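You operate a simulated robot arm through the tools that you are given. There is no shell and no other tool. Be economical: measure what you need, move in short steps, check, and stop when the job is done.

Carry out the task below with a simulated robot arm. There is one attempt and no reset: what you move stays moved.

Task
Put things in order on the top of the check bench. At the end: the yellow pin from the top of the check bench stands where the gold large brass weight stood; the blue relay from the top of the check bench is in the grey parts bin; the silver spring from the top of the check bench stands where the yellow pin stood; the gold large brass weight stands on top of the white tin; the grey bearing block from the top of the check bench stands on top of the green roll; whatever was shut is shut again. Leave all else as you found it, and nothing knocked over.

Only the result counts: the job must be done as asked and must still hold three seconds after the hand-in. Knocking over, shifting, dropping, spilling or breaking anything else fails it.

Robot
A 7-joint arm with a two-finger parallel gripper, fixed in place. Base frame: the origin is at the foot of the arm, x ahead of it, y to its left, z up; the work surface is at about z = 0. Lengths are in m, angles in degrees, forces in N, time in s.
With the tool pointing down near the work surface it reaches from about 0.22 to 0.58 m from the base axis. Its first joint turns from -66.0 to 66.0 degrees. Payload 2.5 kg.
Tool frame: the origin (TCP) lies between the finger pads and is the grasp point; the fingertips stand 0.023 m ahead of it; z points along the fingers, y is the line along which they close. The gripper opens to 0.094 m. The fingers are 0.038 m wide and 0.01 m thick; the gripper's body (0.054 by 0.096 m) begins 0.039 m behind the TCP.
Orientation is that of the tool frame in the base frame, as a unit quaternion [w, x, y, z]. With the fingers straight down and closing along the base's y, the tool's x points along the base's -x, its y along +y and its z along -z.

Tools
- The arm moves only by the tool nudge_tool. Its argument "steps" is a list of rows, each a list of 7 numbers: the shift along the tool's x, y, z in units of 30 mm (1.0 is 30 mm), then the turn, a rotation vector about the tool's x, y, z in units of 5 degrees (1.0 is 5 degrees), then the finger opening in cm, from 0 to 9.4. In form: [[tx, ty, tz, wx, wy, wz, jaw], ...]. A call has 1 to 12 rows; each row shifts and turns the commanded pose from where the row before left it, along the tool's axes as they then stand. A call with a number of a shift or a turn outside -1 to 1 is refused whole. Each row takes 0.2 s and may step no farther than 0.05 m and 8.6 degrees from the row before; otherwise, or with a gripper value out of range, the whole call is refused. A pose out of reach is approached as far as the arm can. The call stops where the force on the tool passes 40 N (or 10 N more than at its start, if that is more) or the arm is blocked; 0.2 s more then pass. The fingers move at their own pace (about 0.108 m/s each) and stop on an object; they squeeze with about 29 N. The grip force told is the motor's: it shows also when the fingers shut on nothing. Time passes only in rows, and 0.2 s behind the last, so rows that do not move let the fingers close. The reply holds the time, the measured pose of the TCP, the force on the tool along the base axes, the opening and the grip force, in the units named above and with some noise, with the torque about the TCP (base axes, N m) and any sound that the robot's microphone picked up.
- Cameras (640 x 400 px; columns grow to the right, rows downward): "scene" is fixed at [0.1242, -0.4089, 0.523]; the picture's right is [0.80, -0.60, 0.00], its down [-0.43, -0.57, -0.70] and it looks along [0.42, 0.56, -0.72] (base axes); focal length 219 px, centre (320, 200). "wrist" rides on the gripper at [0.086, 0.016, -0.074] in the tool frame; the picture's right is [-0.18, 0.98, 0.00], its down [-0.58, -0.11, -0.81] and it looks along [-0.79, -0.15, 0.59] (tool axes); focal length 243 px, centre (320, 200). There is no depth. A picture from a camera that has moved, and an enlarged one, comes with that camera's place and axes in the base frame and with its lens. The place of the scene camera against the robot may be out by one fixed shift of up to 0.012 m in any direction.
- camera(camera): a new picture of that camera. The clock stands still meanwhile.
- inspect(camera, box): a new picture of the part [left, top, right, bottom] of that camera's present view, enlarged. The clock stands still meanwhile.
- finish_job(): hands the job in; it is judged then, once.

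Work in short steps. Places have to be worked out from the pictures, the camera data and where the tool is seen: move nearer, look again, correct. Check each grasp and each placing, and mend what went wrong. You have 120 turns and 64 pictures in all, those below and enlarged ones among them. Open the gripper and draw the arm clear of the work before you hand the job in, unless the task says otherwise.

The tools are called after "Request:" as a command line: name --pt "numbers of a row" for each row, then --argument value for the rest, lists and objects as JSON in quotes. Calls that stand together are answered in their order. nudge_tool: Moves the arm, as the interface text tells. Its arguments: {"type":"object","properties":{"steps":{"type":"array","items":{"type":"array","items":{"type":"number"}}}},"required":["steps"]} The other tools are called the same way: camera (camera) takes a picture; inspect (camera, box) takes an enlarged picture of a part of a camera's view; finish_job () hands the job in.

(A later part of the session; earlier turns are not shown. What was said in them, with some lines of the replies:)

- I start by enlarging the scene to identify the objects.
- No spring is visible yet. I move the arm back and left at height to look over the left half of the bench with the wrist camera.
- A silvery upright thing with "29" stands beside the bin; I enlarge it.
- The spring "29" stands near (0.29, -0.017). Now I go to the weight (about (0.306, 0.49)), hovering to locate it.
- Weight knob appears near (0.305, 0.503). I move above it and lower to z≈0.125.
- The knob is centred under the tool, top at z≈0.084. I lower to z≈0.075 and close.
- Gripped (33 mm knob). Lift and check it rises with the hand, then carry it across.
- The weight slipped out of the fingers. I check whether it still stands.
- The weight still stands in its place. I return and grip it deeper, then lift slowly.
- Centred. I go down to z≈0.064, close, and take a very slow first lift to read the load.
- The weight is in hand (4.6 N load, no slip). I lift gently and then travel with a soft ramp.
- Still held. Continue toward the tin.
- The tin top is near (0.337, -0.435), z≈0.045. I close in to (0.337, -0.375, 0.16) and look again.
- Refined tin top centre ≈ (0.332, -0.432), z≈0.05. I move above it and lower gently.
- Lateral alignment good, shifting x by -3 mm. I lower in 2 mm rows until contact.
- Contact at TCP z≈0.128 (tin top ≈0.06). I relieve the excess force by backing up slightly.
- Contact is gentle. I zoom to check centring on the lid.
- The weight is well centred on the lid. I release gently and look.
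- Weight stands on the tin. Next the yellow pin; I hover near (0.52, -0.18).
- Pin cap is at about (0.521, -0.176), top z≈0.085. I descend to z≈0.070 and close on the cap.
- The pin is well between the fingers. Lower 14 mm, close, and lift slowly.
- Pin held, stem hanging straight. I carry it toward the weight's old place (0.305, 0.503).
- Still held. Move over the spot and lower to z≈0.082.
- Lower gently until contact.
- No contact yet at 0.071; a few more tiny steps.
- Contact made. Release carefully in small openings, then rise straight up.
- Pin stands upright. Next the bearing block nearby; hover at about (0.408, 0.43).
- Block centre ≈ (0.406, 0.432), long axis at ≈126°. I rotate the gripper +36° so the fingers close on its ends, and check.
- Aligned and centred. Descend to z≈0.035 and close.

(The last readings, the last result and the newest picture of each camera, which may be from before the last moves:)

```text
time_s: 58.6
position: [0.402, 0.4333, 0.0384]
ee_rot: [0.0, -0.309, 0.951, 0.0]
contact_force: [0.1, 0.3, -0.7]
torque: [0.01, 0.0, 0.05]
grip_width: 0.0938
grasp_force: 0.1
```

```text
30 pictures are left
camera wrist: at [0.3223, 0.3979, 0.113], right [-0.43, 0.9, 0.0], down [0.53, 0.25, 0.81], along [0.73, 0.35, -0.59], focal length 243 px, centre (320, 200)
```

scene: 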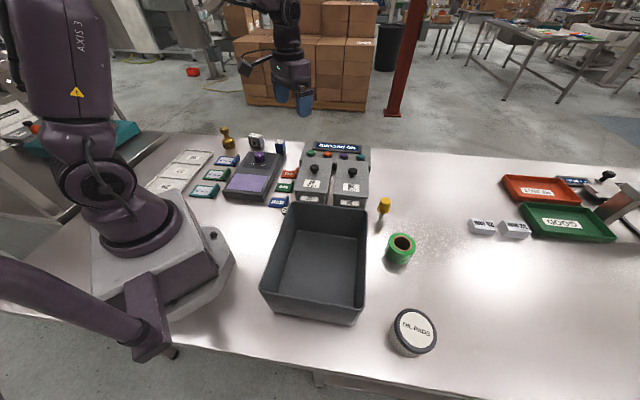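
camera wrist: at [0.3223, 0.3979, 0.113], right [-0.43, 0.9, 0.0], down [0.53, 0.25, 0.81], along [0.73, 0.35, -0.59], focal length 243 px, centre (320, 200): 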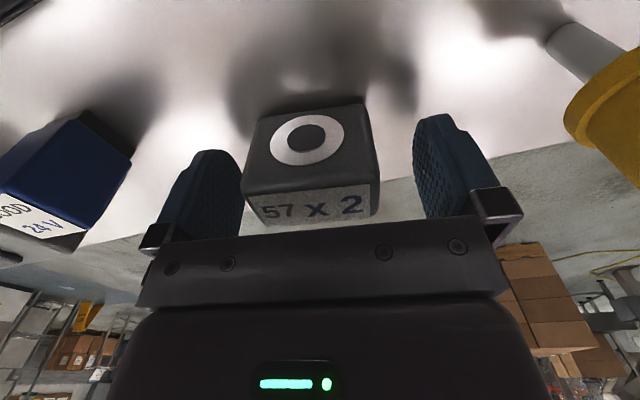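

Close on it, then slowly lift.

Request:
nudge_tool --pt "0 -0.05 0.1 0 0 0 8" --pt "0 0 0 0 0 0 6.8" --pt "0 0 0 0 0 0 4" --pt "0 0 0 0 0 0 4" --pt "0 0 0 0 0 0 4"

Request:
nudge_tool --pt "0 0 -0.1 0 0 0 4" --pt "0 0 -0.2 0 0 0 4" --pt "0 0 -0.4 0 0 0 4" --pt "0 0 -0.6 0 0 0 4" --pt "0 0 -0.8 0 0 0 4" --pt "0 0 -0.8 0 0 0 4" --pt "0 0 -0.8 0 0 0 4" --pt "0 0 -0.8 0 0 0 4" --pt "0 0 -0.8 0 0 0 4" --pt "0 0 -0.6 0 0 0 4" --pt "0 0 -0.3 0 0 0 4"

Request:
camera --camera "wrist"

```text
time_s: 59.8
position: [0.4027, 0.432, 0.0358]
ee_rot: [0.0, -0.309, 0.951, 0.0]
contact_force: [-0.2, -1.8, 2.5]
torque: [-0.18, -0.14, 0.02]
grip_width: 0.0602
grasp_force: 29.1
```

```text
time_s: 62.2
position: [0.4036, 0.4313, 0.2231]
ee_rot: [0.0, -0.31, 0.951, 0.0]
contact_force: [-0.5, 0.2, -4.1]
torque: [-0.01, 0.01, -0.01]
grip_width: 0.0599
grasp_force: 29.0
```

```text
29 pictures are left
camera wrist: at [0.3249, 0.3965, 0.2973], right [-0.43, 0.9, 0.0], down [0.53, 0.25, 0.81], along [0.73, 0.35, -0.59], focal length 243 px, centre (320, 200)
```

wrist: 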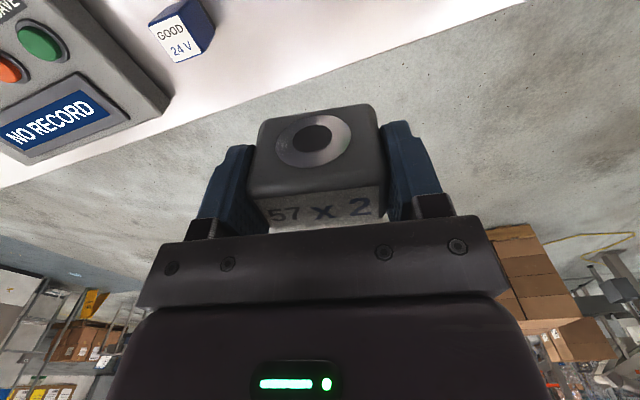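

Block held (≈4 N). Rotate back to square and start the carry toward the roll.

Request:
nudge_tool --pt "0 0 0 0 0 0.6 4" --pt "0 0 0 0 0 1 4" --pt "0 0 0 0 0 1 4" --pt "0 0 0 0 0 1 4" --pt "0 0 0 0 0 1 4" --pt "0 0 0 0 0 1 4" --pt "0 0 0 0 0 1 4" --pt "0 0 0 0 0 0.6 4" --pt "0.3 -0.4 0 0 0 0 4" --pt "0.5 -0.8 0 0 0 0 4" --pt "0.6 -0.9 0 0 0 0 4" --pt "0.6 -0.9 0 0 0 0 4"

Request:
nudge_tool --pt "0.5 -0.95 0 0 0 0 4" --pt "0 -0.95 0 0 0 0 4" --pt "0 -0.95 0 0 0 0 4" --pt "0 -0.95 0 0 0 0 4" --pt "0 -0.95 0 0 0 0 4" --pt "0 -0.95 0 0 0 0 4" --pt "0 -0.95 0 0 0 0 4" --pt "0 -0.95 0 0 0 0 4" --pt "0 -0.95 0 0 0 0 4" --pt "0 -0.95 0 0 0 0 4" --pt "0 -0.95 0 0 0 0 4" --pt "0 -0.95 0 0 0 0 4"

```text
time_s: 64.8
position: [0.3436, 0.3409, 0.2234]
ee_rot: [0.0, 0.0, 1.0, 0.0]
contact_force: [-0.2, 0.1, -3.5]
torque: [0.02, -0.03, 0.01]
grip_width: 0.06
grasp_force: 28.5
```

```text
time_s: 67.4
position: [0.33, -0.0016, 0.2205]
ee_rot: [0.0, 0.0, 1.0, 0.0]
contact_force: [0.2, -0.4, -3.2]
torque: [0.0, 0.0, 0.01]
grip_width: 0.0599
grasp_force: 29.0
```

Continue to near the roll and look.

Request:
nudge_tool --pt "-0.3 -0.95 0 0 0 0 4" --pt "-0.5 -0.95 0 0 0 0 4" --pt "-0.5 -0.95 0 0 0 0 4" --pt "-0.5 -0.95 0 0 0 0 4" --pt "-0.5 -0.95 0.1 0 0 0 4" --pt "-0.5 -0.95 0.2 0 0 0 4" --pt "-0.5 -0.95 0.3 0 0 0 4" --pt "-0.4 -0.8 0.3 0 0 0 4" --pt "-0.2 -0.4 0.1 0 0 0 4"

Request:
camera --camera "wrist"

```text
time_s: 69.4
position: [0.4465, -0.2358, 0.1912]
ee_rot: [0.0, 0.0, 1.0, 0.0]
contact_force: [0.3, -0.1, -4.5]
torque: [-0.04, 0.03, 0.04]
grip_width: 0.0599
grasp_force: 28.7
```

```text
28 pictures are left
camera wrist: at [0.361, -0.2176, 0.2663], right [0.18, 0.98, 0.0], down [0.58, -0.11, 0.81], along [0.79, -0.15, -0.59], focal length 243 px, centre (320, 200)
```

wrist: 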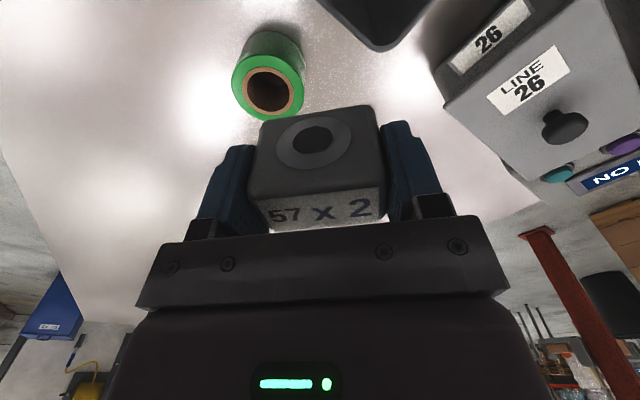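

Triangulated roll top: (0.472, -0.289), z≈0.047. Move above it and lower to z≈0.10.

Request:
nudge_tool --pt "-0.2 -0.4 0 0 0 0 4" --pt "-0.3 -0.7 0 0 0 0 4" --pt "-0.2 -0.5 0.2 0 0 0 4" --pt "-0.08 -0.17 0.5 0 0 0 4" --pt "0 0 0.7 0 0 0 4" --pt "0 0 0.7 0 0 0 4" --pt "0 0 0.6 0 0 0 4" --pt "0 0 0.3 0 0 0 4" --pt "0 0 0 0 0 0 4"

Request:
camera --camera "wrist"

Request:
inspect --camera "scene" --box '[350, 190, 450, 275]'

```text
time_s: 71.4
position: [0.4687, -0.2886, 0.1035]
ee_rot: [0.001, 0.0, 1.0, 0.0]
contact_force: [0.8, 0.3, -3.3]
torque: [-0.01, -0.01, -0.03]
grip_width: 0.06
grasp_force: 28.9
```

```text
27 pictures are left
camera wrist: at [0.3832, -0.2705, 0.1771], right [0.18, 0.98, 0.0], down [0.58, -0.11, 0.81], along [0.79, -0.15, -0.59], focal length 243 px, centre (320, 200)
```

wrist: 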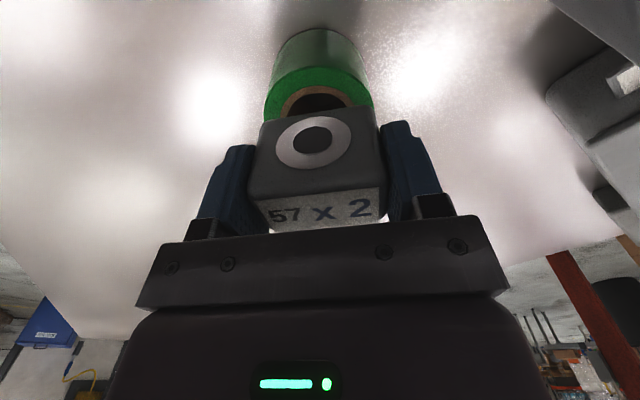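

```text
4.71 times, centred on (400, 232) of scene
camera zoom: at [0.1242, -0.4089, 0.523], right [0.8, -0.6, 0.0], down [-0.43, -0.57, -0.7], along [0.42, 0.56, -0.72], focal length 1032 px, centre (-56, 47)
```

zoom: 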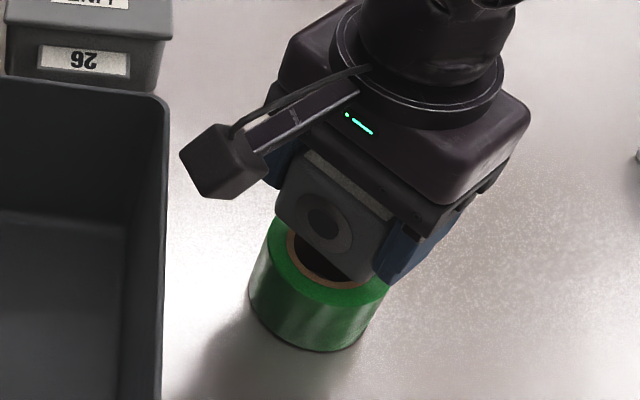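

Well aligned. Lower slowly to contact.

Request:
nudge_tool --pt "0 0 0.2 0 0 0 4" --pt "0 0 0.15 0 0 0 4" --pt "0 0 0.1 0 0 0 4" --pt "0 0 0.05 0 0 0 4" --pt "0 0 0 0 0 0 4"

```text
time_s: 72.6
position: [0.4705, -0.2879, 0.0859]
ee_rot: [0.0, 0.0, 1.0, 0.0]
contact_force: [0.1, -0.1, -3.7]
torque: [-0.01, 0.02, -0.03]
grip_width: 0.0599
grasp_force: 29.1
```

Request:
nudge_tool --pt "0 0 0.05 0 0 0 4" --pt "0 0 0.05 0 0 0 4" --pt "0 0 0 0 0 0 4"

```text
time_s: 73.4
position: [0.4706, -0.2893, 0.0864]
ee_rot: [0.001, 0.0, 1.0, 0.0]
contact_force: [-4.6, 3.5, 13.8]
torque: [0.33, 0.26, 0.02]
grip_width: 0.0599
grasp_force: 29.2
```

Contact reached. Relieve 1 mm, release, and rise.

Request:
nudge_tool --pt "0 0 -0.05 0 0 0 4" --pt "0 0 0 0 0 0 6.0" --pt "0 0 0 0 0 0 6.3" --pt "0 0 0 0 0 0 7" --pt "0 0 0 0 0 0 8.5" --pt "0 0 -0.4 0 0 0 8.5" --pt "0 0 -0.8 0 0 0 8.5" --pt "0 0 -0.8 0 0 0 8.5" --pt "0 0 -0.8 0 0 0 8.5"

Request:
camera --camera "wrist"

```text
time_s: 75.4
position: [0.4696, -0.2877, 0.168]
ee_rot: [0.0, 0.0, 1.0, 0.0]
contact_force: [-0.1, -0.6, 0.2]
torque: [0.0, 0.02, -0.01]
grip_width: 0.0849
grasp_force: 0.0
```

```text
25 pictures are left
camera wrist: at [0.3843, -0.2695, 0.2442], right [0.18, 0.98, 0.0], down [0.58, -0.11, 0.81], along [0.79, -0.15, -0.59], focal length 243 px, centre (320, 200)
```

wrist: 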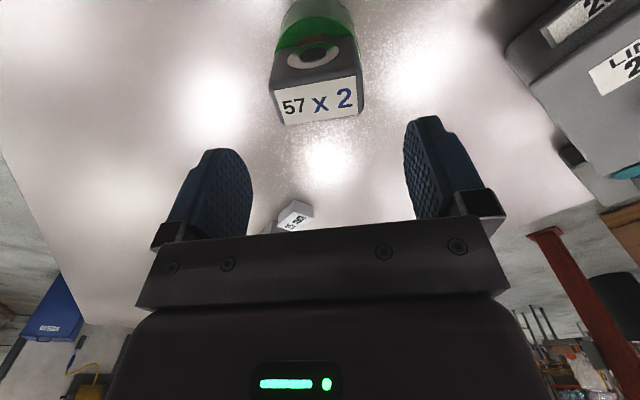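

Block sits on the roll. Next the spring: hover near (0.29, -0.017).

Request:
nudge_tool --pt "0.3 0.3 -0.8 0 0 0 7" --pt "0.7 0.9 -0.5 0 0 0 7" --pt "0.7 0.95 0 0 0 0 7" --pt "0.7 0.95 0 0 0 0 7" --pt "0.7 0.95 0 0 0 0 7" --pt "0.7 0.95 0 0 0 0 7" --pt "0.7 0.95 0 0 0 0 7" --pt "0.7 0.95 0 0 0 0 7" --pt "0.5 0.95 0 0 0 0 7" --pt "0.3 0.95 0 0 0 0 7" --pt "0 0.2 0.6 0 0 0 7" --pt "0 0 0.5 0 0 0 7"

Request:
camera --camera "wrist"

```text
time_s: 78.0
position: [0.2893, -0.0193, 0.1749]
ee_rot: [0.0, -0.001, 1.0, 0.001]
contact_force: [-0.1, 0.0, -0.5]
torque: [0.0, -0.02, -0.02]
grip_width: 0.0695
grasp_force: 0.1
```

```text
24 pictures are left
camera wrist: at [0.204, -0.0013, 0.25], right [0.18, 0.98, 0.0], down [0.58, -0.11, 0.81], along [0.79, -0.15, -0.59], focal length 243 px, centre (320, 200)
```

wrist: 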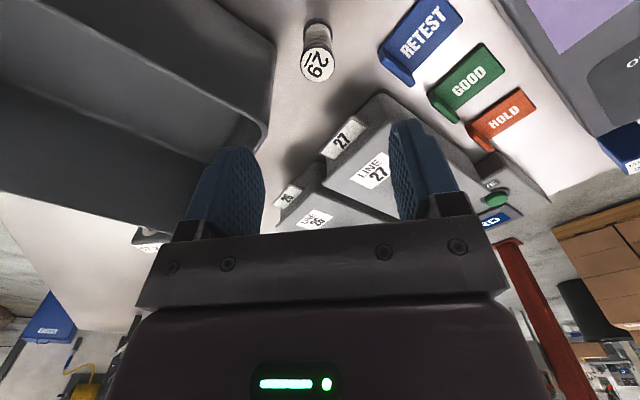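

Spring at ≈(0.291, -0.020), top z≈0.06; the bin's rim runs ~30 mm away at about -27°. I rotate the hand -117° so fingers close parallel to the rim with the camera on the free side.

Request:
nudge_tool --pt "0 0 -0.4 0 0 1 5" --pt "0 0 0 0 0 1 5" --pt "0 0 0 0 0 1 5" --pt "0 0 0 0 0 1 5" --pt "0 0 0 0 0 1 5" --pt "0 0 0 0 0 1 5" --pt "0 0 0 0 0 1 5" --pt "0 0 0 0 0 1 5" --pt "0 0 0 0 0 1 5" --pt "0 0 0 0 0 1 5" --pt "0 0 0 0 0 1 5" --pt "0 0 0 0 0 1 5"

Request:
nudge_tool --pt "0 0 0 0 0 1 5" --pt "0 0 0 0 0 1 5" --pt "0 0 0 0 0 1 5" --pt "0 0 0 0 0 1 5" --pt "0 0 0 0 0 1 5" --pt "0 0 0 0 0 1 5" --pt "0 0 0 0 0 1 5" --pt "0 0 0 0 0 1 5" --pt "0 0 0 0 0 1 5" --pt "0 0 0 0 0 1 5" --pt "0 0 0 0 0 1 5" --pt "0 0 0 0 0 0.4 5"

Request:
camera --camera "wrist"

```text
time_s: 80.6
position: [0.289, -0.0186, 0.1884]
ee_rot: [0.0, 0.501, 0.865, 0.0]
contact_force: [0.1, 0.2, 0.3]
torque: [0.03, -0.01, -0.03]
grip_width: 0.05
grasp_force: 0.1
```

```text
time_s: 83.2
position: [0.2892, -0.0181, 0.1887]
ee_rot: [0.0, 0.853, 0.522, 0.0]
contact_force: [0.0, -0.7, -0.6]
torque: [0.0, -0.01, -0.04]
grip_width: 0.05
grasp_force: 0.1
```

```text
23 pictures are left
camera wrist: at [0.3436, 0.0534, 0.2625], right [0.79, -0.61, 0.0], down [-0.36, -0.47, 0.81], along [-0.49, -0.64, -0.59], focal length 243 px, centre (320, 200)
```

wrist: 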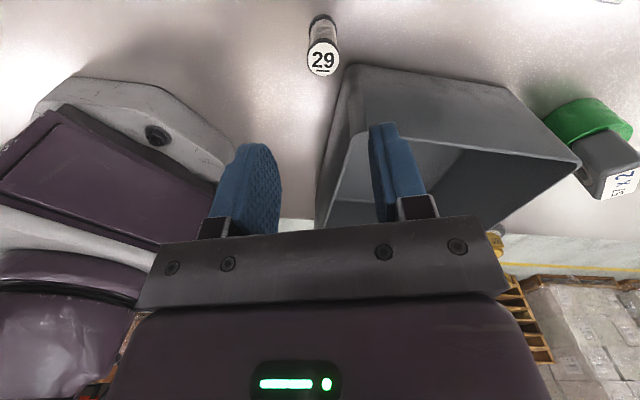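

The bin corner is actually ~42 mm away with its wall at -45°. I rotate 15° more, shift 5 mm away from the bin, and lower partway.

Request:
nudge_tool --pt "0 0 0 0 0 1 5" --pt "0 0 0 0 0 1 5" --pt "0 0 0 0 0 1 5" --pt "0.15 0.05 0.5 0 0 0 5.5" --pt "0 0 0.9 0 0 0 5.5" --pt "0 0 0.9 0 0 0 5.5" --pt "0 0 0.5 0 0 0 5.5" --pt "0 0 0 0 0 0 5.5"

Request:
camera --camera "wrist"

```text
time_s: 85.0
position: [0.293, -0.0176, 0.103]
ee_rot: [0.0, 0.914, 0.407, -0.001]
contact_force: [-0.6, -0.9, 0.2]
torque: [0.02, -0.01, 0.01]
grip_width: 0.0549
grasp_force: 0.0
```

```text
22 pictures are left
camera wrist: at [0.3637, 0.038, 0.1779], right [0.61, -0.79, 0.0], down [-0.47, -0.36, 0.81], along [-0.64, -0.49, -0.59], focal length 243 px, centre (320, 200)
```

wrist: 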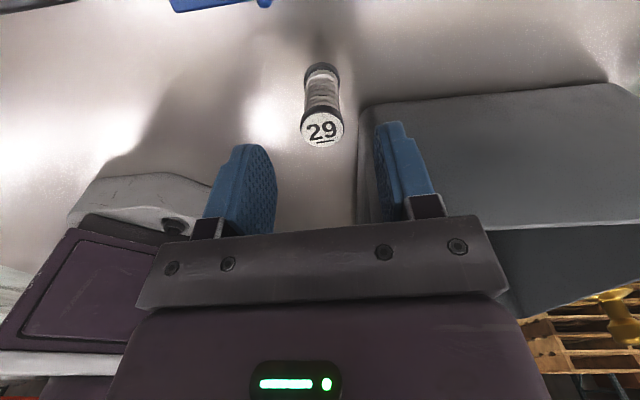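

Clearance to the bin rim is slim, so I shift 6 mm more away, then descend to z≈0.048 and close.

Request:
nudge_tool --pt "0.2 0.03 0.2 0 0 0 5.5" --pt "0 0 0.6 0 0 0 5.5" --pt "0 0 0.6 0 0 0 5.5" --pt "0 0 0.43 0 0 0 5.5" --pt "0 0 0 0 0 0 5.5"

Request:
camera --camera "wrist"

```text
time_s: 86.2
position: [0.2968, -0.012, 0.0483]
ee_rot: [0.0, 0.913, 0.407, -0.001]
contact_force: [-0.5, 0.1, 0.4]
torque: [0.0, -0.02, -0.02]
grip_width: 0.0549
grasp_force: 0.0
```

```text
21 pictures are left
camera wrist: at [0.3686, 0.0427, 0.1226], right [0.61, -0.79, 0.0], down [-0.47, -0.36, 0.81], along [-0.64, -0.49, -0.59], focal length 243 px, centre (320, 200)
```

wrist: 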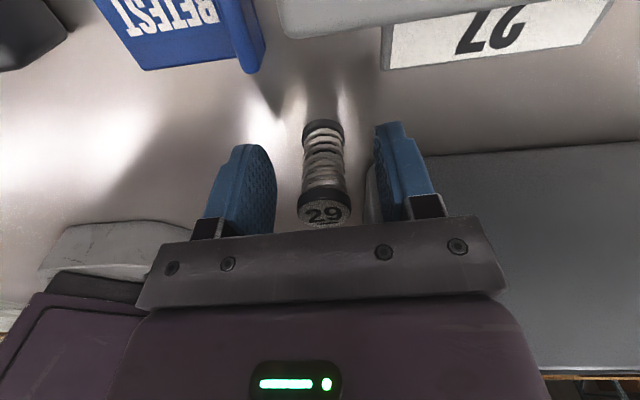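

No contact with the bin; the spring is centred between the fingers. Close and lift slowly.

Request:
nudge_tool --pt "0 0 0 0 0 0 4" --pt "0 0 0 0 0 0 3.4" --pt "0 0 0 0 0 0 0" --pt "0 0 0 0 0 0 0" --pt "0 0 0 0 0 0 0"

Request:
nudge_tool --pt "0 0 -0.1 0 0 0 0" --pt "0 0 -0.2 0 0 0 0" --pt "0 0 -0.4 0 0 0 0" --pt "0 0 -0.6 0 0 0 0" --pt "0 0 -0.8 0 0 0 0" --pt "0 0 -0.8 0 0 0 0" --pt "0 0 -0.8 0 0 0 0" --pt "0 0 -0.8 0 0 0 0" --pt "0 0 -0.6 0 0 0 0" --pt "0 0 -0.3 0 0 0 0"

Request:
camera --camera "wrist"

```text
time_s: 87.4
position: [0.2975, -0.011, 0.0487]
ee_rot: [0.0, 0.914, 0.406, 0.0]
contact_force: [-1.2, 0.3, -0.2]
torque: [-0.02, -0.03, 0.01]
grip_width: 0.0254
grasp_force: 28.8
```

```text
time_s: 89.6
position: [0.2992, -0.0115, 0.2109]
ee_rot: [0.0, 0.913, 0.407, 0.0]
contact_force: [-0.5, 0.7, 0.1]
torque: [0.03, 0.0, -0.01]
grip_width: 0.0254
grasp_force: 28.9
```

```text
20 pictures are left
camera wrist: at [0.3692, 0.0425, 0.2861], right [0.61, -0.79, 0.0], down [-0.47, -0.36, 0.81], along [-0.64, -0.49, -0.59], focal length 243 px, centre (320, 200)
```

wrist: 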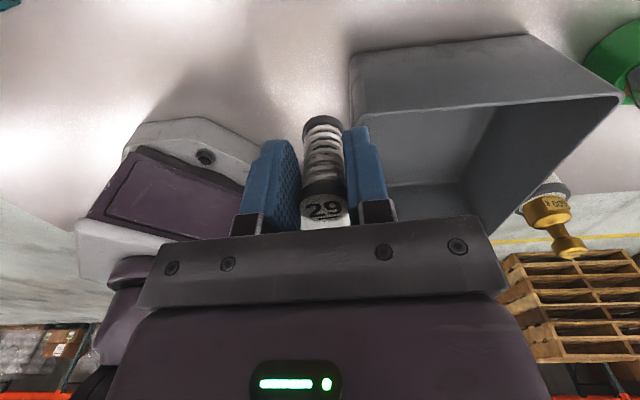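

Spring held. Rotate the hand back to square.

Request:
nudge_tool --pt "0 0 0 0 0 -0.5 0" --pt "0 0 0 0 0 -1 0" --pt "0 0 0 0 0 -1 0" --pt "0 0 0 0 0 -1 0" --pt "0 0 0 0 0 -1 0" --pt "0 0 0 0 0 -1 0" --pt "0 0 0 0 0 -1 0" --pt "0 0 0 0 0 -1 0" --pt "0 0 0 0 0 -1 0" --pt "0 0 0 0 0 -1 0" --pt "0 0 0 0 0 -1 0" --pt "0 0 0 0 0 -1 0"

Request:
nudge_tool --pt "0 0 0 0 0 -1 0" --pt "0 0 0 0 0 -1 0" --pt "0 0 0 0 0 -1 0" --pt "0 0 0 0 0 -1 0" --pt "0 0 0 0 0 -1 0" --pt "0 0 0 0 0 -1 0" --pt "0 0 0 0 0 -1 0" --pt "0 0 0 0 0 -1 0" --pt "0 0 0 0 0 -1 0" --pt "0 0 0 0 0 -1 0" --pt "0 0 0 0 0 -1 0" --pt "0 0 0 0 0 -1 0"

Request:
nudge_tool --pt "0 0 0 0 0 -1 0" --pt "0 0 0 0 0 -1 0" --pt "0 0 0 0 0 -0.9 0"

```text
time_s: 92.2
position: [0.2985, -0.012, 0.2108]
ee_rot: [0.0, 0.605, 0.796, 0.0]
contact_force: [0.1, -0.2, -0.2]
torque: [0.0, -0.02, -0.04]
grip_width: 0.0259
grasp_force: 28.4
```

```text
time_s: 94.8
position: [0.2993, -0.0116, 0.2104]
ee_rot: [0.0, 0.125, 0.992, 0.0]
contact_force: [-0.2, 0.6, -1.6]
torque: [0.03, 0.01, 0.0]
grip_width: 0.0257
grasp_force: 28.8
```

```text
time_s: 95.6
position: [0.2967, -0.0109, 0.2104]
ee_rot: [0.0, -0.002, 1.0, 0.0]
contact_force: [0.4, 0.5, -0.7]
torque: [-0.01, 0.0, 0.04]
grip_width: 0.0258
grasp_force: 28.5
```

Go over the pin's old place (0.522, -0.1755) and lower to z≈0.06.

Request:
nudge_tool --pt "-0.4 -0.4 0 0 0 0 0" --pt "-0.9 -0.7 0 0 0 0 0" --pt "-0.95 -0.7 0 0 0 0 0" --pt "-0.95 -0.7 0 0 0 0 0" --pt "-0.95 -0.7 0 0 0 0 0" --pt "-0.95 -0.7 0 0 0 0 0" --pt "-0.95 -0.7 0 0 0 0 0" --pt "-0.9 -0.6 0 0 0 0 0" --pt "-0.45 -0.3 0 0 0 0 0" --pt "0 0 0 0 0 0 0"

Request:
nudge_tool --pt "0 0 0.4 0 0 0 0" --pt "0 0 0.8 0 0 0 0" --pt "0 0 0.8 0 0 0 0" --pt "0 0 0.8 0 0 0 0" --pt "0 0 0.8 0 0 0 0" --pt "0 0 0.8 0 0 0 0" --pt "0 0 0.5 0 0 0 0" --pt "0 0 0 0 0 0 0"

Request:
camera --camera "wrist"

```text
time_s: 97.8
position: [0.5191, -0.1775, 0.2123]
ee_rot: [0.0, 0.0, 1.0, 0.0]
contact_force: [0.1, 0.2, -0.4]
torque: [0.0, 0.01, 0.0]
grip_width: 0.0256
grasp_force: 28.8
```

```text
time_s: 99.6
position: [0.5195, -0.1762, 0.0652]
ee_rot: [0.0, 0.0, 1.0, 0.0]
contact_force: [-1.0, 0.3, -1.4]
torque: [0.0, 0.01, 0.02]
grip_width: 0.0257
grasp_force: 29.3
```

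```text
19 pictures are left
camera wrist: at [0.4332, -0.1596, 0.1393], right [0.18, 0.98, 0.0], down [0.58, -0.11, 0.81], along [0.79, -0.15, -0.59], focal length 243 px, centre (320, 200)
```

wrist: 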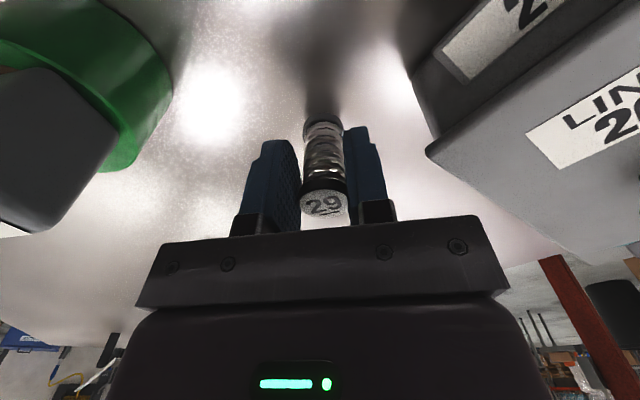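

Lower gently until contact.

Request:
nudge_tool --pt "0 0 0.2 0 0 0 0" --pt "0 0 0.15 0 0 0 0" --pt "0 0 0.08 0 0 0 0" --pt "0 0 0.05 0 0 0 0" --pt "0 0 0 0 0 0 0"

```text
time_s: 100.8
position: [0.5212, -0.1783, 0.0517]
ee_rot: [0.004, 0.0, 1.0, -0.001]
contact_force: [0.3, -1.0, 22.7]
torque: [-0.06, -0.38, -0.04]
grip_width: 0.0259
grasp_force: 29.1
```

Firm contact (23 N). Back off ~1.3 mm and check.

Request:
nudge_tool --pt "0 0 -0.045 0 0 0 0" --pt "0 0 0 0 0 0 0"

Request:
camera --camera "wrist"

```text
time_s: 101.4
position: [0.5215, -0.1766, 0.0508]
ee_rot: [0.002, 0.0, 1.0, 0.0]
contact_force: [4.9, -3.6, 16.9]
torque: [-0.14, -0.62, -0.08]
grip_width: 0.0255
grasp_force: 29.5
```

```text
18 pictures are left
camera wrist: at [0.4348, -0.1589, 0.126], right [0.18, 0.98, 0.0], down [0.58, -0.11, 0.81], along [0.79, -0.15, -0.59], focal length 243 px, centre (320, 200)
```

wrist: 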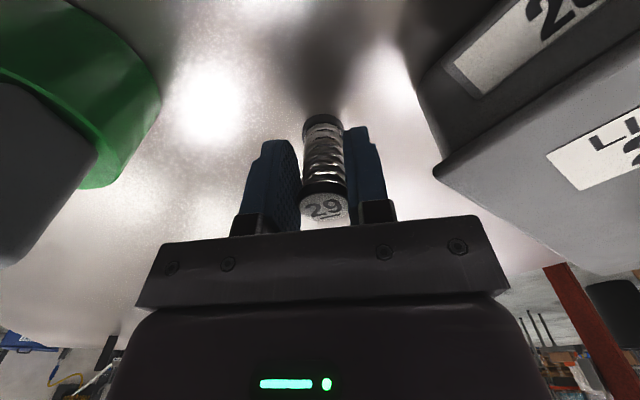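

Request:
nudge_tool --pt "0 0 -0.04 0 0 0 0" --pt "0 0 0 0 0 0 0"

```text
time_s: 102.0
position: [0.519, -0.1765, 0.0519]
ee_rot: [0.0, 0.0, 1.0, 0.0]
contact_force: [2.3, -0.6, 8.2]
torque: [-0.06, -0.34, -0.01]
grip_width: 0.0253
grasp_force: 29.0
```

Contact now light; release in small openings and rise.

Request:
nudge_tool --pt "0 0 -0.02 0 0 0 0" --pt "0 0 0 0 0 0 2.6" --pt "0 0 0 0 0 0 2.8" --pt "0 0 0 0 0 0 3.4" --pt "0 0 0 0 0 0 4.6" --pt "0 0 0 0 0 0 6" --pt "0 0 -0.3 0 0 0 6" --pt "0 0 -0.7 0 0 0 6" --pt "0 0 -0.8 0 0 0 6" --pt "0 0 -0.8 0 0 0 6"

Request:
camera --camera "wrist"

```text
time_s: 104.2
position: [0.5205, -0.1773, 0.1308]
ee_rot: [0.0, -0.001, 1.0, 0.0]
contact_force: [-0.6, 0.2, 0.3]
torque: [0.01, 0.01, 0.02]
grip_width: 0.06
grasp_force: 0.0
```

```text
17 pictures are left
camera wrist: at [0.4341, -0.1586, 0.2054], right [0.18, 0.98, 0.0], down [0.58, -0.11, 0.81], along [0.79, -0.15, -0.59], focal length 243 px, centre (320, 200)
```

wrist: 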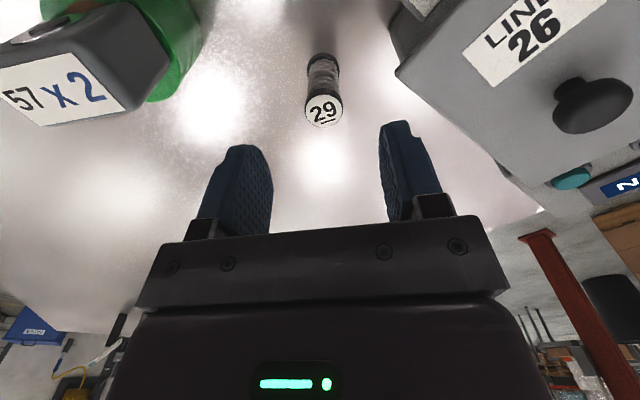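

Spring stands at the pin's place. Next the relay near (0.461, 0.321).

Request:
nudge_tool --pt "0 0 -1 0 0 0 9.4" --pt "0.5 0 -1 0 0 0 9.4" --pt "1 0.2 -1 0 0 0 9.4" --pt "1 1 0 0 0 0 9.4" --pt "1 1 0 0 0 0 9.4" --pt "0.5 1 0 0 0 0 9.4" --pt "0 1 0 0 0 0 9.4" --pt "0 1 0 0 0 0 9.4" --pt "0 1 0 0 0 0 9.4" --pt "0 1 0 0 0 0 9.4" --pt "0 1 0 0 0 0 9.4" --pt "0 1 0 0 0 0 9.4"

Request:
nudge_tool --pt "0 1 0 0 0 0 9.4" --pt "0 1 0 0 0 0 9.4" --pt "0 1 0 0 0 0 9.4" --pt "0 1 0 0 0 0 9.4" --pt "0 1 0 0 0 0 9.4" --pt "-0.7 1 0.3 0 0 0 9.4" --pt "-0.7 0.6 0.7 0 0 0 9.4" --pt "-0.7 0 0.8 0 0 0 9.4" --pt "0 0 0 0 0 0 9.4"

Request:
camera --camera "wrist"

```text
time_s: 106.8
position: [0.4009, 0.0998, 0.2201]
ee_rot: [-0.001, -0.001, 1.0, 0.0]
contact_force: [-0.9, -0.2, 0.6]
torque: [0.02, -0.01, -0.01]
grip_width: 0.0939
grasp_force: 0.0
```

```text
time_s: 108.8
position: [0.4631, 0.2974, 0.166]
ee_rot: [0.001, 0.0, 1.0, 0.001]
contact_force: [-0.2, -0.1, 0.3]
torque: [0.05, 0.02, -0.01]
grip_width: 0.094
grasp_force: 0.0
```

```text
16 pictures are left
camera wrist: at [0.3773, 0.316, 0.241], right [0.18, 0.98, 0.0], down [0.58, -0.11, 0.81], along [0.79, -0.15, -0.59], focal length 243 px, centre (320, 200)
```

wrist: 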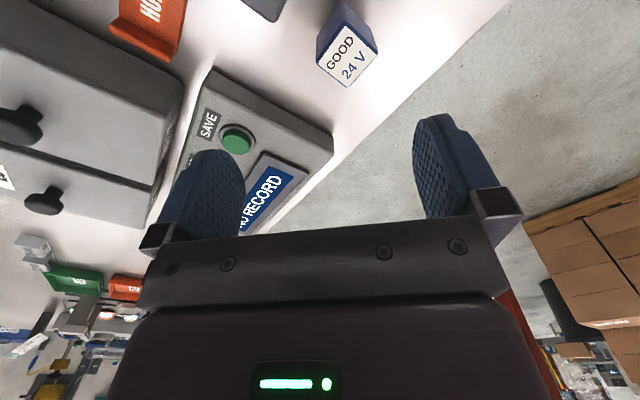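

Relay top centre ≈ (0.461, 0.320), rotated ~43°. Centre above it and turn the hand +42°.

Request:
nudge_tool --pt "0.1 0.75 0 0 0 0 7" --pt "0 0 0 0 0 -1 7" --pt "0 0 0 0 0 -1 7" --pt "0 0 0 0 0 -1 7" --pt "0 0 0 0 0 -1 7" --pt "0 0 0 0 0 -1 7" --pt "0 0 0 0 0 -1 7" --pt "0 0 0 0 0 -1 7" --pt "0 0 0 0 0 -1 7" --pt "0 0 0.8 0 0 -0.4 7" --pt "0 0 0.7 0 0 0 7" --pt "0 0 0 0 0 0 7"

Request:
camera --camera "wrist"

```text
time_s: 111.4
position: [0.4616, 0.3189, 0.1203]
ee_rot: [0.0, -0.359, 0.933, 0.001]
contact_force: [0.6, 0.8, -0.7]
torque: [0.01, 0.0, -0.01]
grip_width: 0.0699
grasp_force: 0.1
```

```text
15 pictures are left
camera wrist: at [0.387, 0.2756, 0.195], right [-0.52, 0.85, 0.0], down [0.5, 0.31, 0.81], along [0.69, 0.42, -0.59], focal length 243 px, centre (320, 200)
```

wrist: 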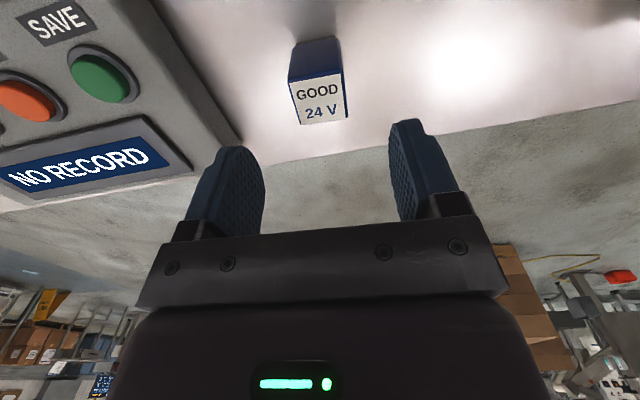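

Aligned; top z≈0.05. Descend to z≈0.034 and close.

Request:
nudge_tool --pt "0 0 0.9 0 0 0 7" --pt "0 0 0.9 0 0 0 7" --pt "0 0 0.8 0 0 0 7" --pt "0 0 0.27 0 0 0 7" --pt "0 0 0 0 0 0 5" --pt "0 0 0 0 0 0 2" --pt "0 0 0 0 0 0 2" --pt "0 0 0 0 0 0 2"

Request:
nudge_tool --pt "0 0 -0.1 0 0 0 2" --pt "0 0 -0.2 0 0 0 2" --pt "0 0 -0.4 0 0 0 2" --pt "0 0 -0.6 0 0 0 2" --pt "0 0 -0.8 0 0 0 2" --pt "0 0 -0.8 0 0 0 2" --pt "0 0 -0.8 0 0 0 2" --pt "0 0 -0.8 0 0 0 2" --pt "0 0 -0.8 0 0 0 2" --pt "0 0 -0.8 0 0 0 2" --pt "0 0 -0.3 0 0 0 2"

Request:
camera --camera "wrist"

```text
time_s: 113.2
position: [0.4601, 0.3193, 0.0343]
ee_rot: [0.0, -0.359, 0.933, 0.0]
contact_force: [0.9, -0.4, 1.3]
torque: [-0.02, 0.0, -0.01]
grip_width: 0.0335
grasp_force: 28.8
```

```text
time_s: 115.6
position: [0.4599, 0.3212, 0.2281]
ee_rot: [0.001, -0.359, 0.934, 0.0]
contact_force: [0.0, -0.6, -0.9]
torque: [0.0, -0.04, 0.03]
grip_width: 0.0333
grasp_force: 29.0
```

```text
14 pictures are left
camera wrist: at [0.3859, 0.2763, 0.303], right [-0.52, 0.85, 0.0], down [0.51, 0.31, 0.81], along [0.69, 0.42, -0.59], focal length 243 px, centre (320, 200)
```

wrist: 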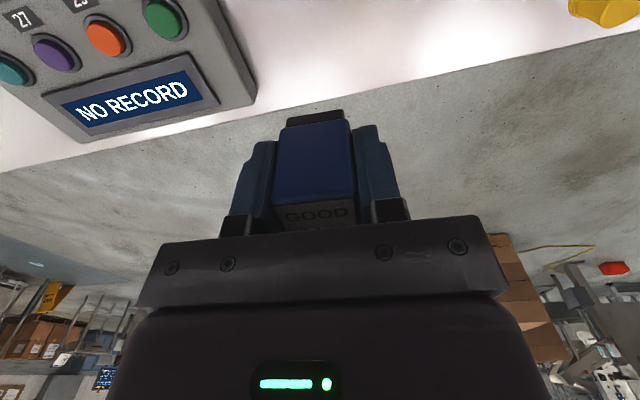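

Relay held. The hand's current yaw matches the bin's orientation, so I travel directly to above the bin centre (~(0.295, -0.185)).

Request:
nudge_tool --pt "0.4 -0.23 0 0 0 0 2" --pt "0.7 -0.4 0 0 0 0 2" --pt "0.96 -0.553 0 0 0 0 2" --pt "0.96 -0.553 0 0 0 0 2" --pt "0.96 -0.553 0 0 0 0 2" --pt "0.96 -0.553 0 0 0 0 2" --pt "0.96 -0.553 0 0 0 0 2" --pt "0.96 -0.553 0 0 0 0 2" --pt "0.96 -0.553 0 0 0 0 2" --pt "0.96 -0.553 0 0 0 0 2" --pt "0.96 -0.553 0 0 0 0 2" --pt "0.96 -0.553 0 0 0 0 2"

Request:
nudge_tool --pt "0.96 -0.553 0 0 0 0 2" --pt "0.96 -0.553 0 0 0 0 2" --pt "0.96 -0.553 0 0 0 0 2" --pt "0.96 -0.553 0 0 0 0 2" --pt "0.5 -0.3 0 0 0 0 2" --pt "0.3 -0.2 0 0 0 0 2"

Request:
camera --camera "wrist"

Request:
camera --camera "scene"

```text
time_s: 118.2
position: [0.3448, -0.0359, 0.2256]
ee_rot: [0.0, -0.358, 0.934, 0.0]
contact_force: [-0.4, -0.1, 0.1]
torque: [0.0, 0.01, -0.03]
grip_width: 0.0337
grasp_force: 28.8
```

```text
time_s: 119.6
position: [0.2977, -0.1871, 0.2271]
ee_rot: [0.0, -0.359, 0.933, 0.0]
contact_force: [0.5, -0.2, -0.6]
torque: [-0.02, 0.0, -0.01]
grip_width: 0.0335
grasp_force: 29.3
```

```text
13 pictures are left
camera wrist: at [0.2222, -0.2321, 0.3021], right [-0.52, 0.85, 0.0], down [0.51, 0.31, 0.81], along [0.69, 0.42, -0.59], focal length 243 px, centre (320, 200)
```

wrist: 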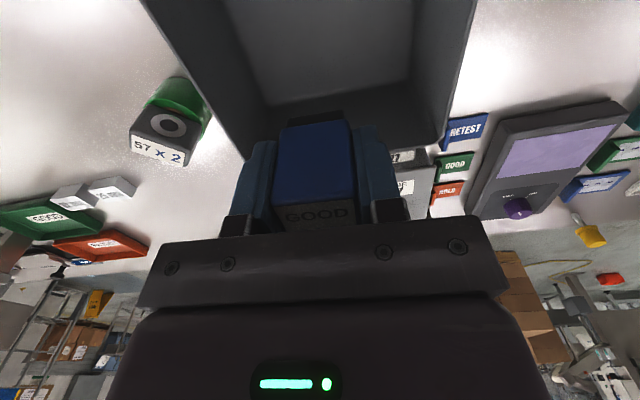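

```text
12 pictures are left
```

scene: 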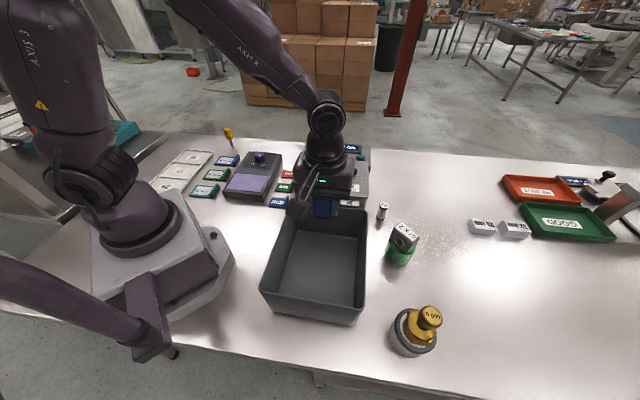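

Centred in the bin with ≈90 mm to each wall. Lower to z≈0.055.

Request:
nudge_tool --pt "0 0 0.4 0 0 0 2" --pt "0 0 0.8 0 0 0 2" --pt "0 0 0.8 0 0 0 2" --pt "0 0 0.8 0 0 0 2" --pt "0 0 0.8 0 0 0 2" --pt "0 0 0.8 0 0 0 2" --pt "0 0 0.8 0 0 0 2" --pt "0 0 0.5 0 0 0 2" --pt "0 0 0 0 0 0 2"

Request:
camera --camera "wrist"

```text
time_s: 121.6
position: [0.2954, -0.1856, 0.0565]
ee_rot: [-0.001, -0.359, 0.933, 0.0]
contact_force: [-0.6, -0.4, 0.2]
torque: [-0.02, -0.03, 0.0]
grip_width: 0.0337
grasp_force: 28.8
```

```text
11 pictures are left
camera wrist: at [0.2215, -0.2292, 0.1311], right [-0.52, 0.85, 0.0], down [0.5, 0.31, 0.81], along [0.69, 0.42, -0.59], focal length 243 px, centre (320, 200)
```

wrist: 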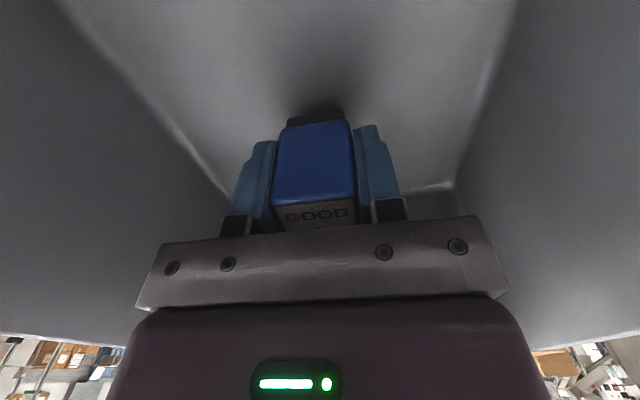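

Inside the bin with clearance. Lower in small rows to contact.

Request:
nudge_tool --pt "0 0 0.2 0 0 0 2" --pt "0 0 0.15 0 0 0 2" --pt "0 0 0.08 0 0 0 2" --pt "0 0 0.05 0 0 0 2" --pt "0 0 0 0 0 0 2"

```text
time_s: 122.8
position: [0.2963, -0.1868, 0.0412]
ee_rot: [0.0, -0.359, 0.933, 0.0]
contact_force: [-0.2, 0.5, -0.8]
torque: [-0.03, 0.0, -0.01]
grip_width: 0.0336
grasp_force: 28.8
```

Request:
nudge_tool --pt "0 0 0.05 0 0 0 2" --pt "0 0 0.05 0 0 0 2" --pt "0 0 0 0 0 0 2"

```text
time_s: 123.6
position: [0.2959, -0.1863, 0.0396]
ee_rot: [0.0, -0.359, 0.933, 0.0]
contact_force: [-6.1, 2.5, 24.9]
torque: [0.09, 0.18, -0.02]
grip_width: 0.0337
grasp_force: 28.8
```

Contact with the bin floor. Relieve, release, and rise out of the bin.

Request:
nudge_tool --pt "0 0 -0.07 0 0 0 2" --pt "0 0 0 0 0 0 3.4" --pt "0 0 0 0 0 0 3.8" --pt "0 0 0 0 0 0 5" --pt "0 0 0 0 0 0 6" --pt "0 0 -0.4 0 0 0 6" --pt "0 0 -0.8 0 0 0 6" --pt "0 0 -0.9 0 0 0 6" --pt "0 0 -0.9 0 0 0 6" --pt "0 0 -0.9 0 0 0 6" --pt "0 0 -0.9 0 0 0 6" --pt "0 0 -0.9 0 0 0 6"

Request:
nudge_tool --pt "0 0 -0.9 0 0 0 6" --pt "0 0 -0.9 0 0 0 6" --pt "0 0.8 0 0 0 0 6" --pt "0 0.9 0 0 0 0 6" --pt "0 0.9 0 0 0 0 6" --pt "0 0.9 0 0 0 0 6" --pt "0 0.9 0 0 0 0 6"

Request:
camera --camera "scene"

Request:
camera --camera "wrist"

```text
time_s: 126.2
position: [0.2958, -0.1848, 0.2126]
ee_rot: [0.001, -0.358, 0.934, 0.001]
contact_force: [0.5, -0.4, 0.2]
torque: [-0.01, -0.02, 0.0]
grip_width: 0.0601
grasp_force: 0.0
```

```text
time_s: 127.8
position: [0.2056, -0.0895, 0.2648]
ee_rot: [0.0, -0.358, 0.934, -0.001]
contact_force: [-0.5, -0.4, -0.1]
torque: [-0.05, -0.02, -0.01]
grip_width: 0.0601
grasp_force: 0.0
```

```text
10 pictures are left
```

scene: 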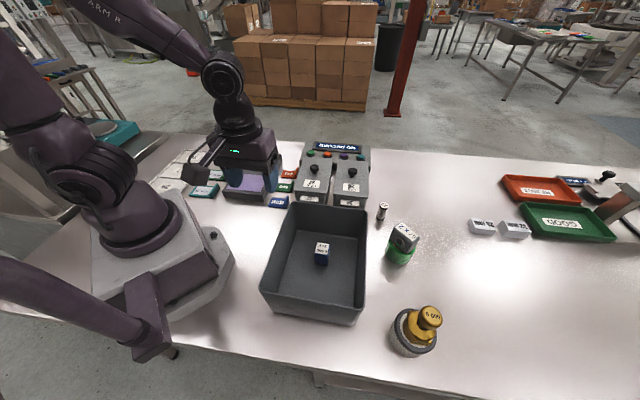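

```text
9 pictures are left
camera wrist: at [0.1314, -0.1327, 0.3399], right [-0.52, 0.85, 0.0], down [0.5, 0.31, 0.81], along [0.69, 0.42, -0.59], focal length 243 px, centre (320, 200)
```

wrist: 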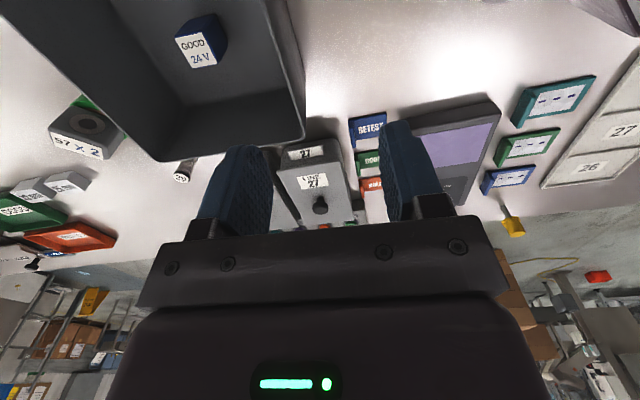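

All items appear in place; a last close check of the stacks and spring.

Request:
inspect --camera "scene" --box '[350, 190, 470, 370]'

Request:
inspect --camera "wrist" --box '[460, 150, 560, 250]'

```text
2.22 times, centred on (410, 280) of scene
camera zoom: at [0.1242, -0.4089, 0.523], right [0.8, -0.6, 0.0], down [-0.43, -0.57, -0.7], along [0.42, 0.56, -0.72], focal length 488 px, centre (120, 22)
```

zoom: 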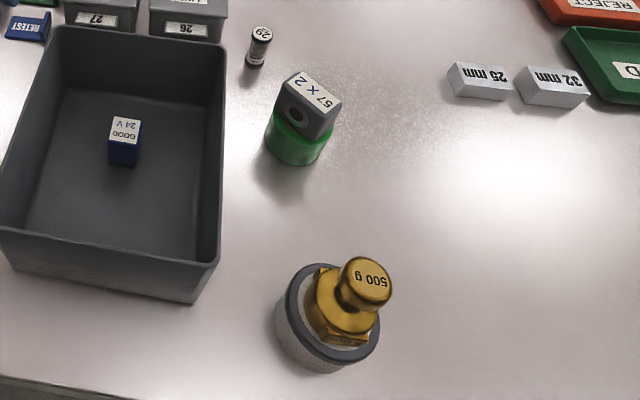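

```text
4.00 times, centred on (510, 200) of wrist
camera zoom: at [0.1314, -0.1327, 0.3399], right [-0.52, 0.85, 0.0], down [0.5, 0.31, 0.81], along [0.69, 0.42, -0.59], focal length 970 px, centre (-440, 200)
```

zoom: 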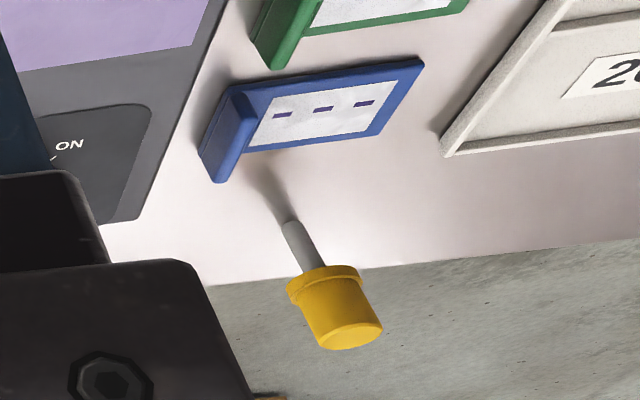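

Everything stands as asked, nothing was opened, and the gripper is open and clear; I hand the job in.

Request:
finish_job

```text
The job is handed in.
```

The job is handed in. In the last pictures, all five items were where the task asked and standing upright:
- **Yellow pin:** stands where the brass weight stood.
- **Blue relay:** in the grey parts bin.
- **Silver spring:** stands where the yellow pin stood.
- **Gold large brass weight:** on top of the white tin.
- **Grey bearing block:** on top of the green roll.

The weight slipped out of the fingers on the first lift but stayed standing in its place; the second grip held. I opened nothing, so there was nothing to shut again, and I saw nothing else moved or knocked over.
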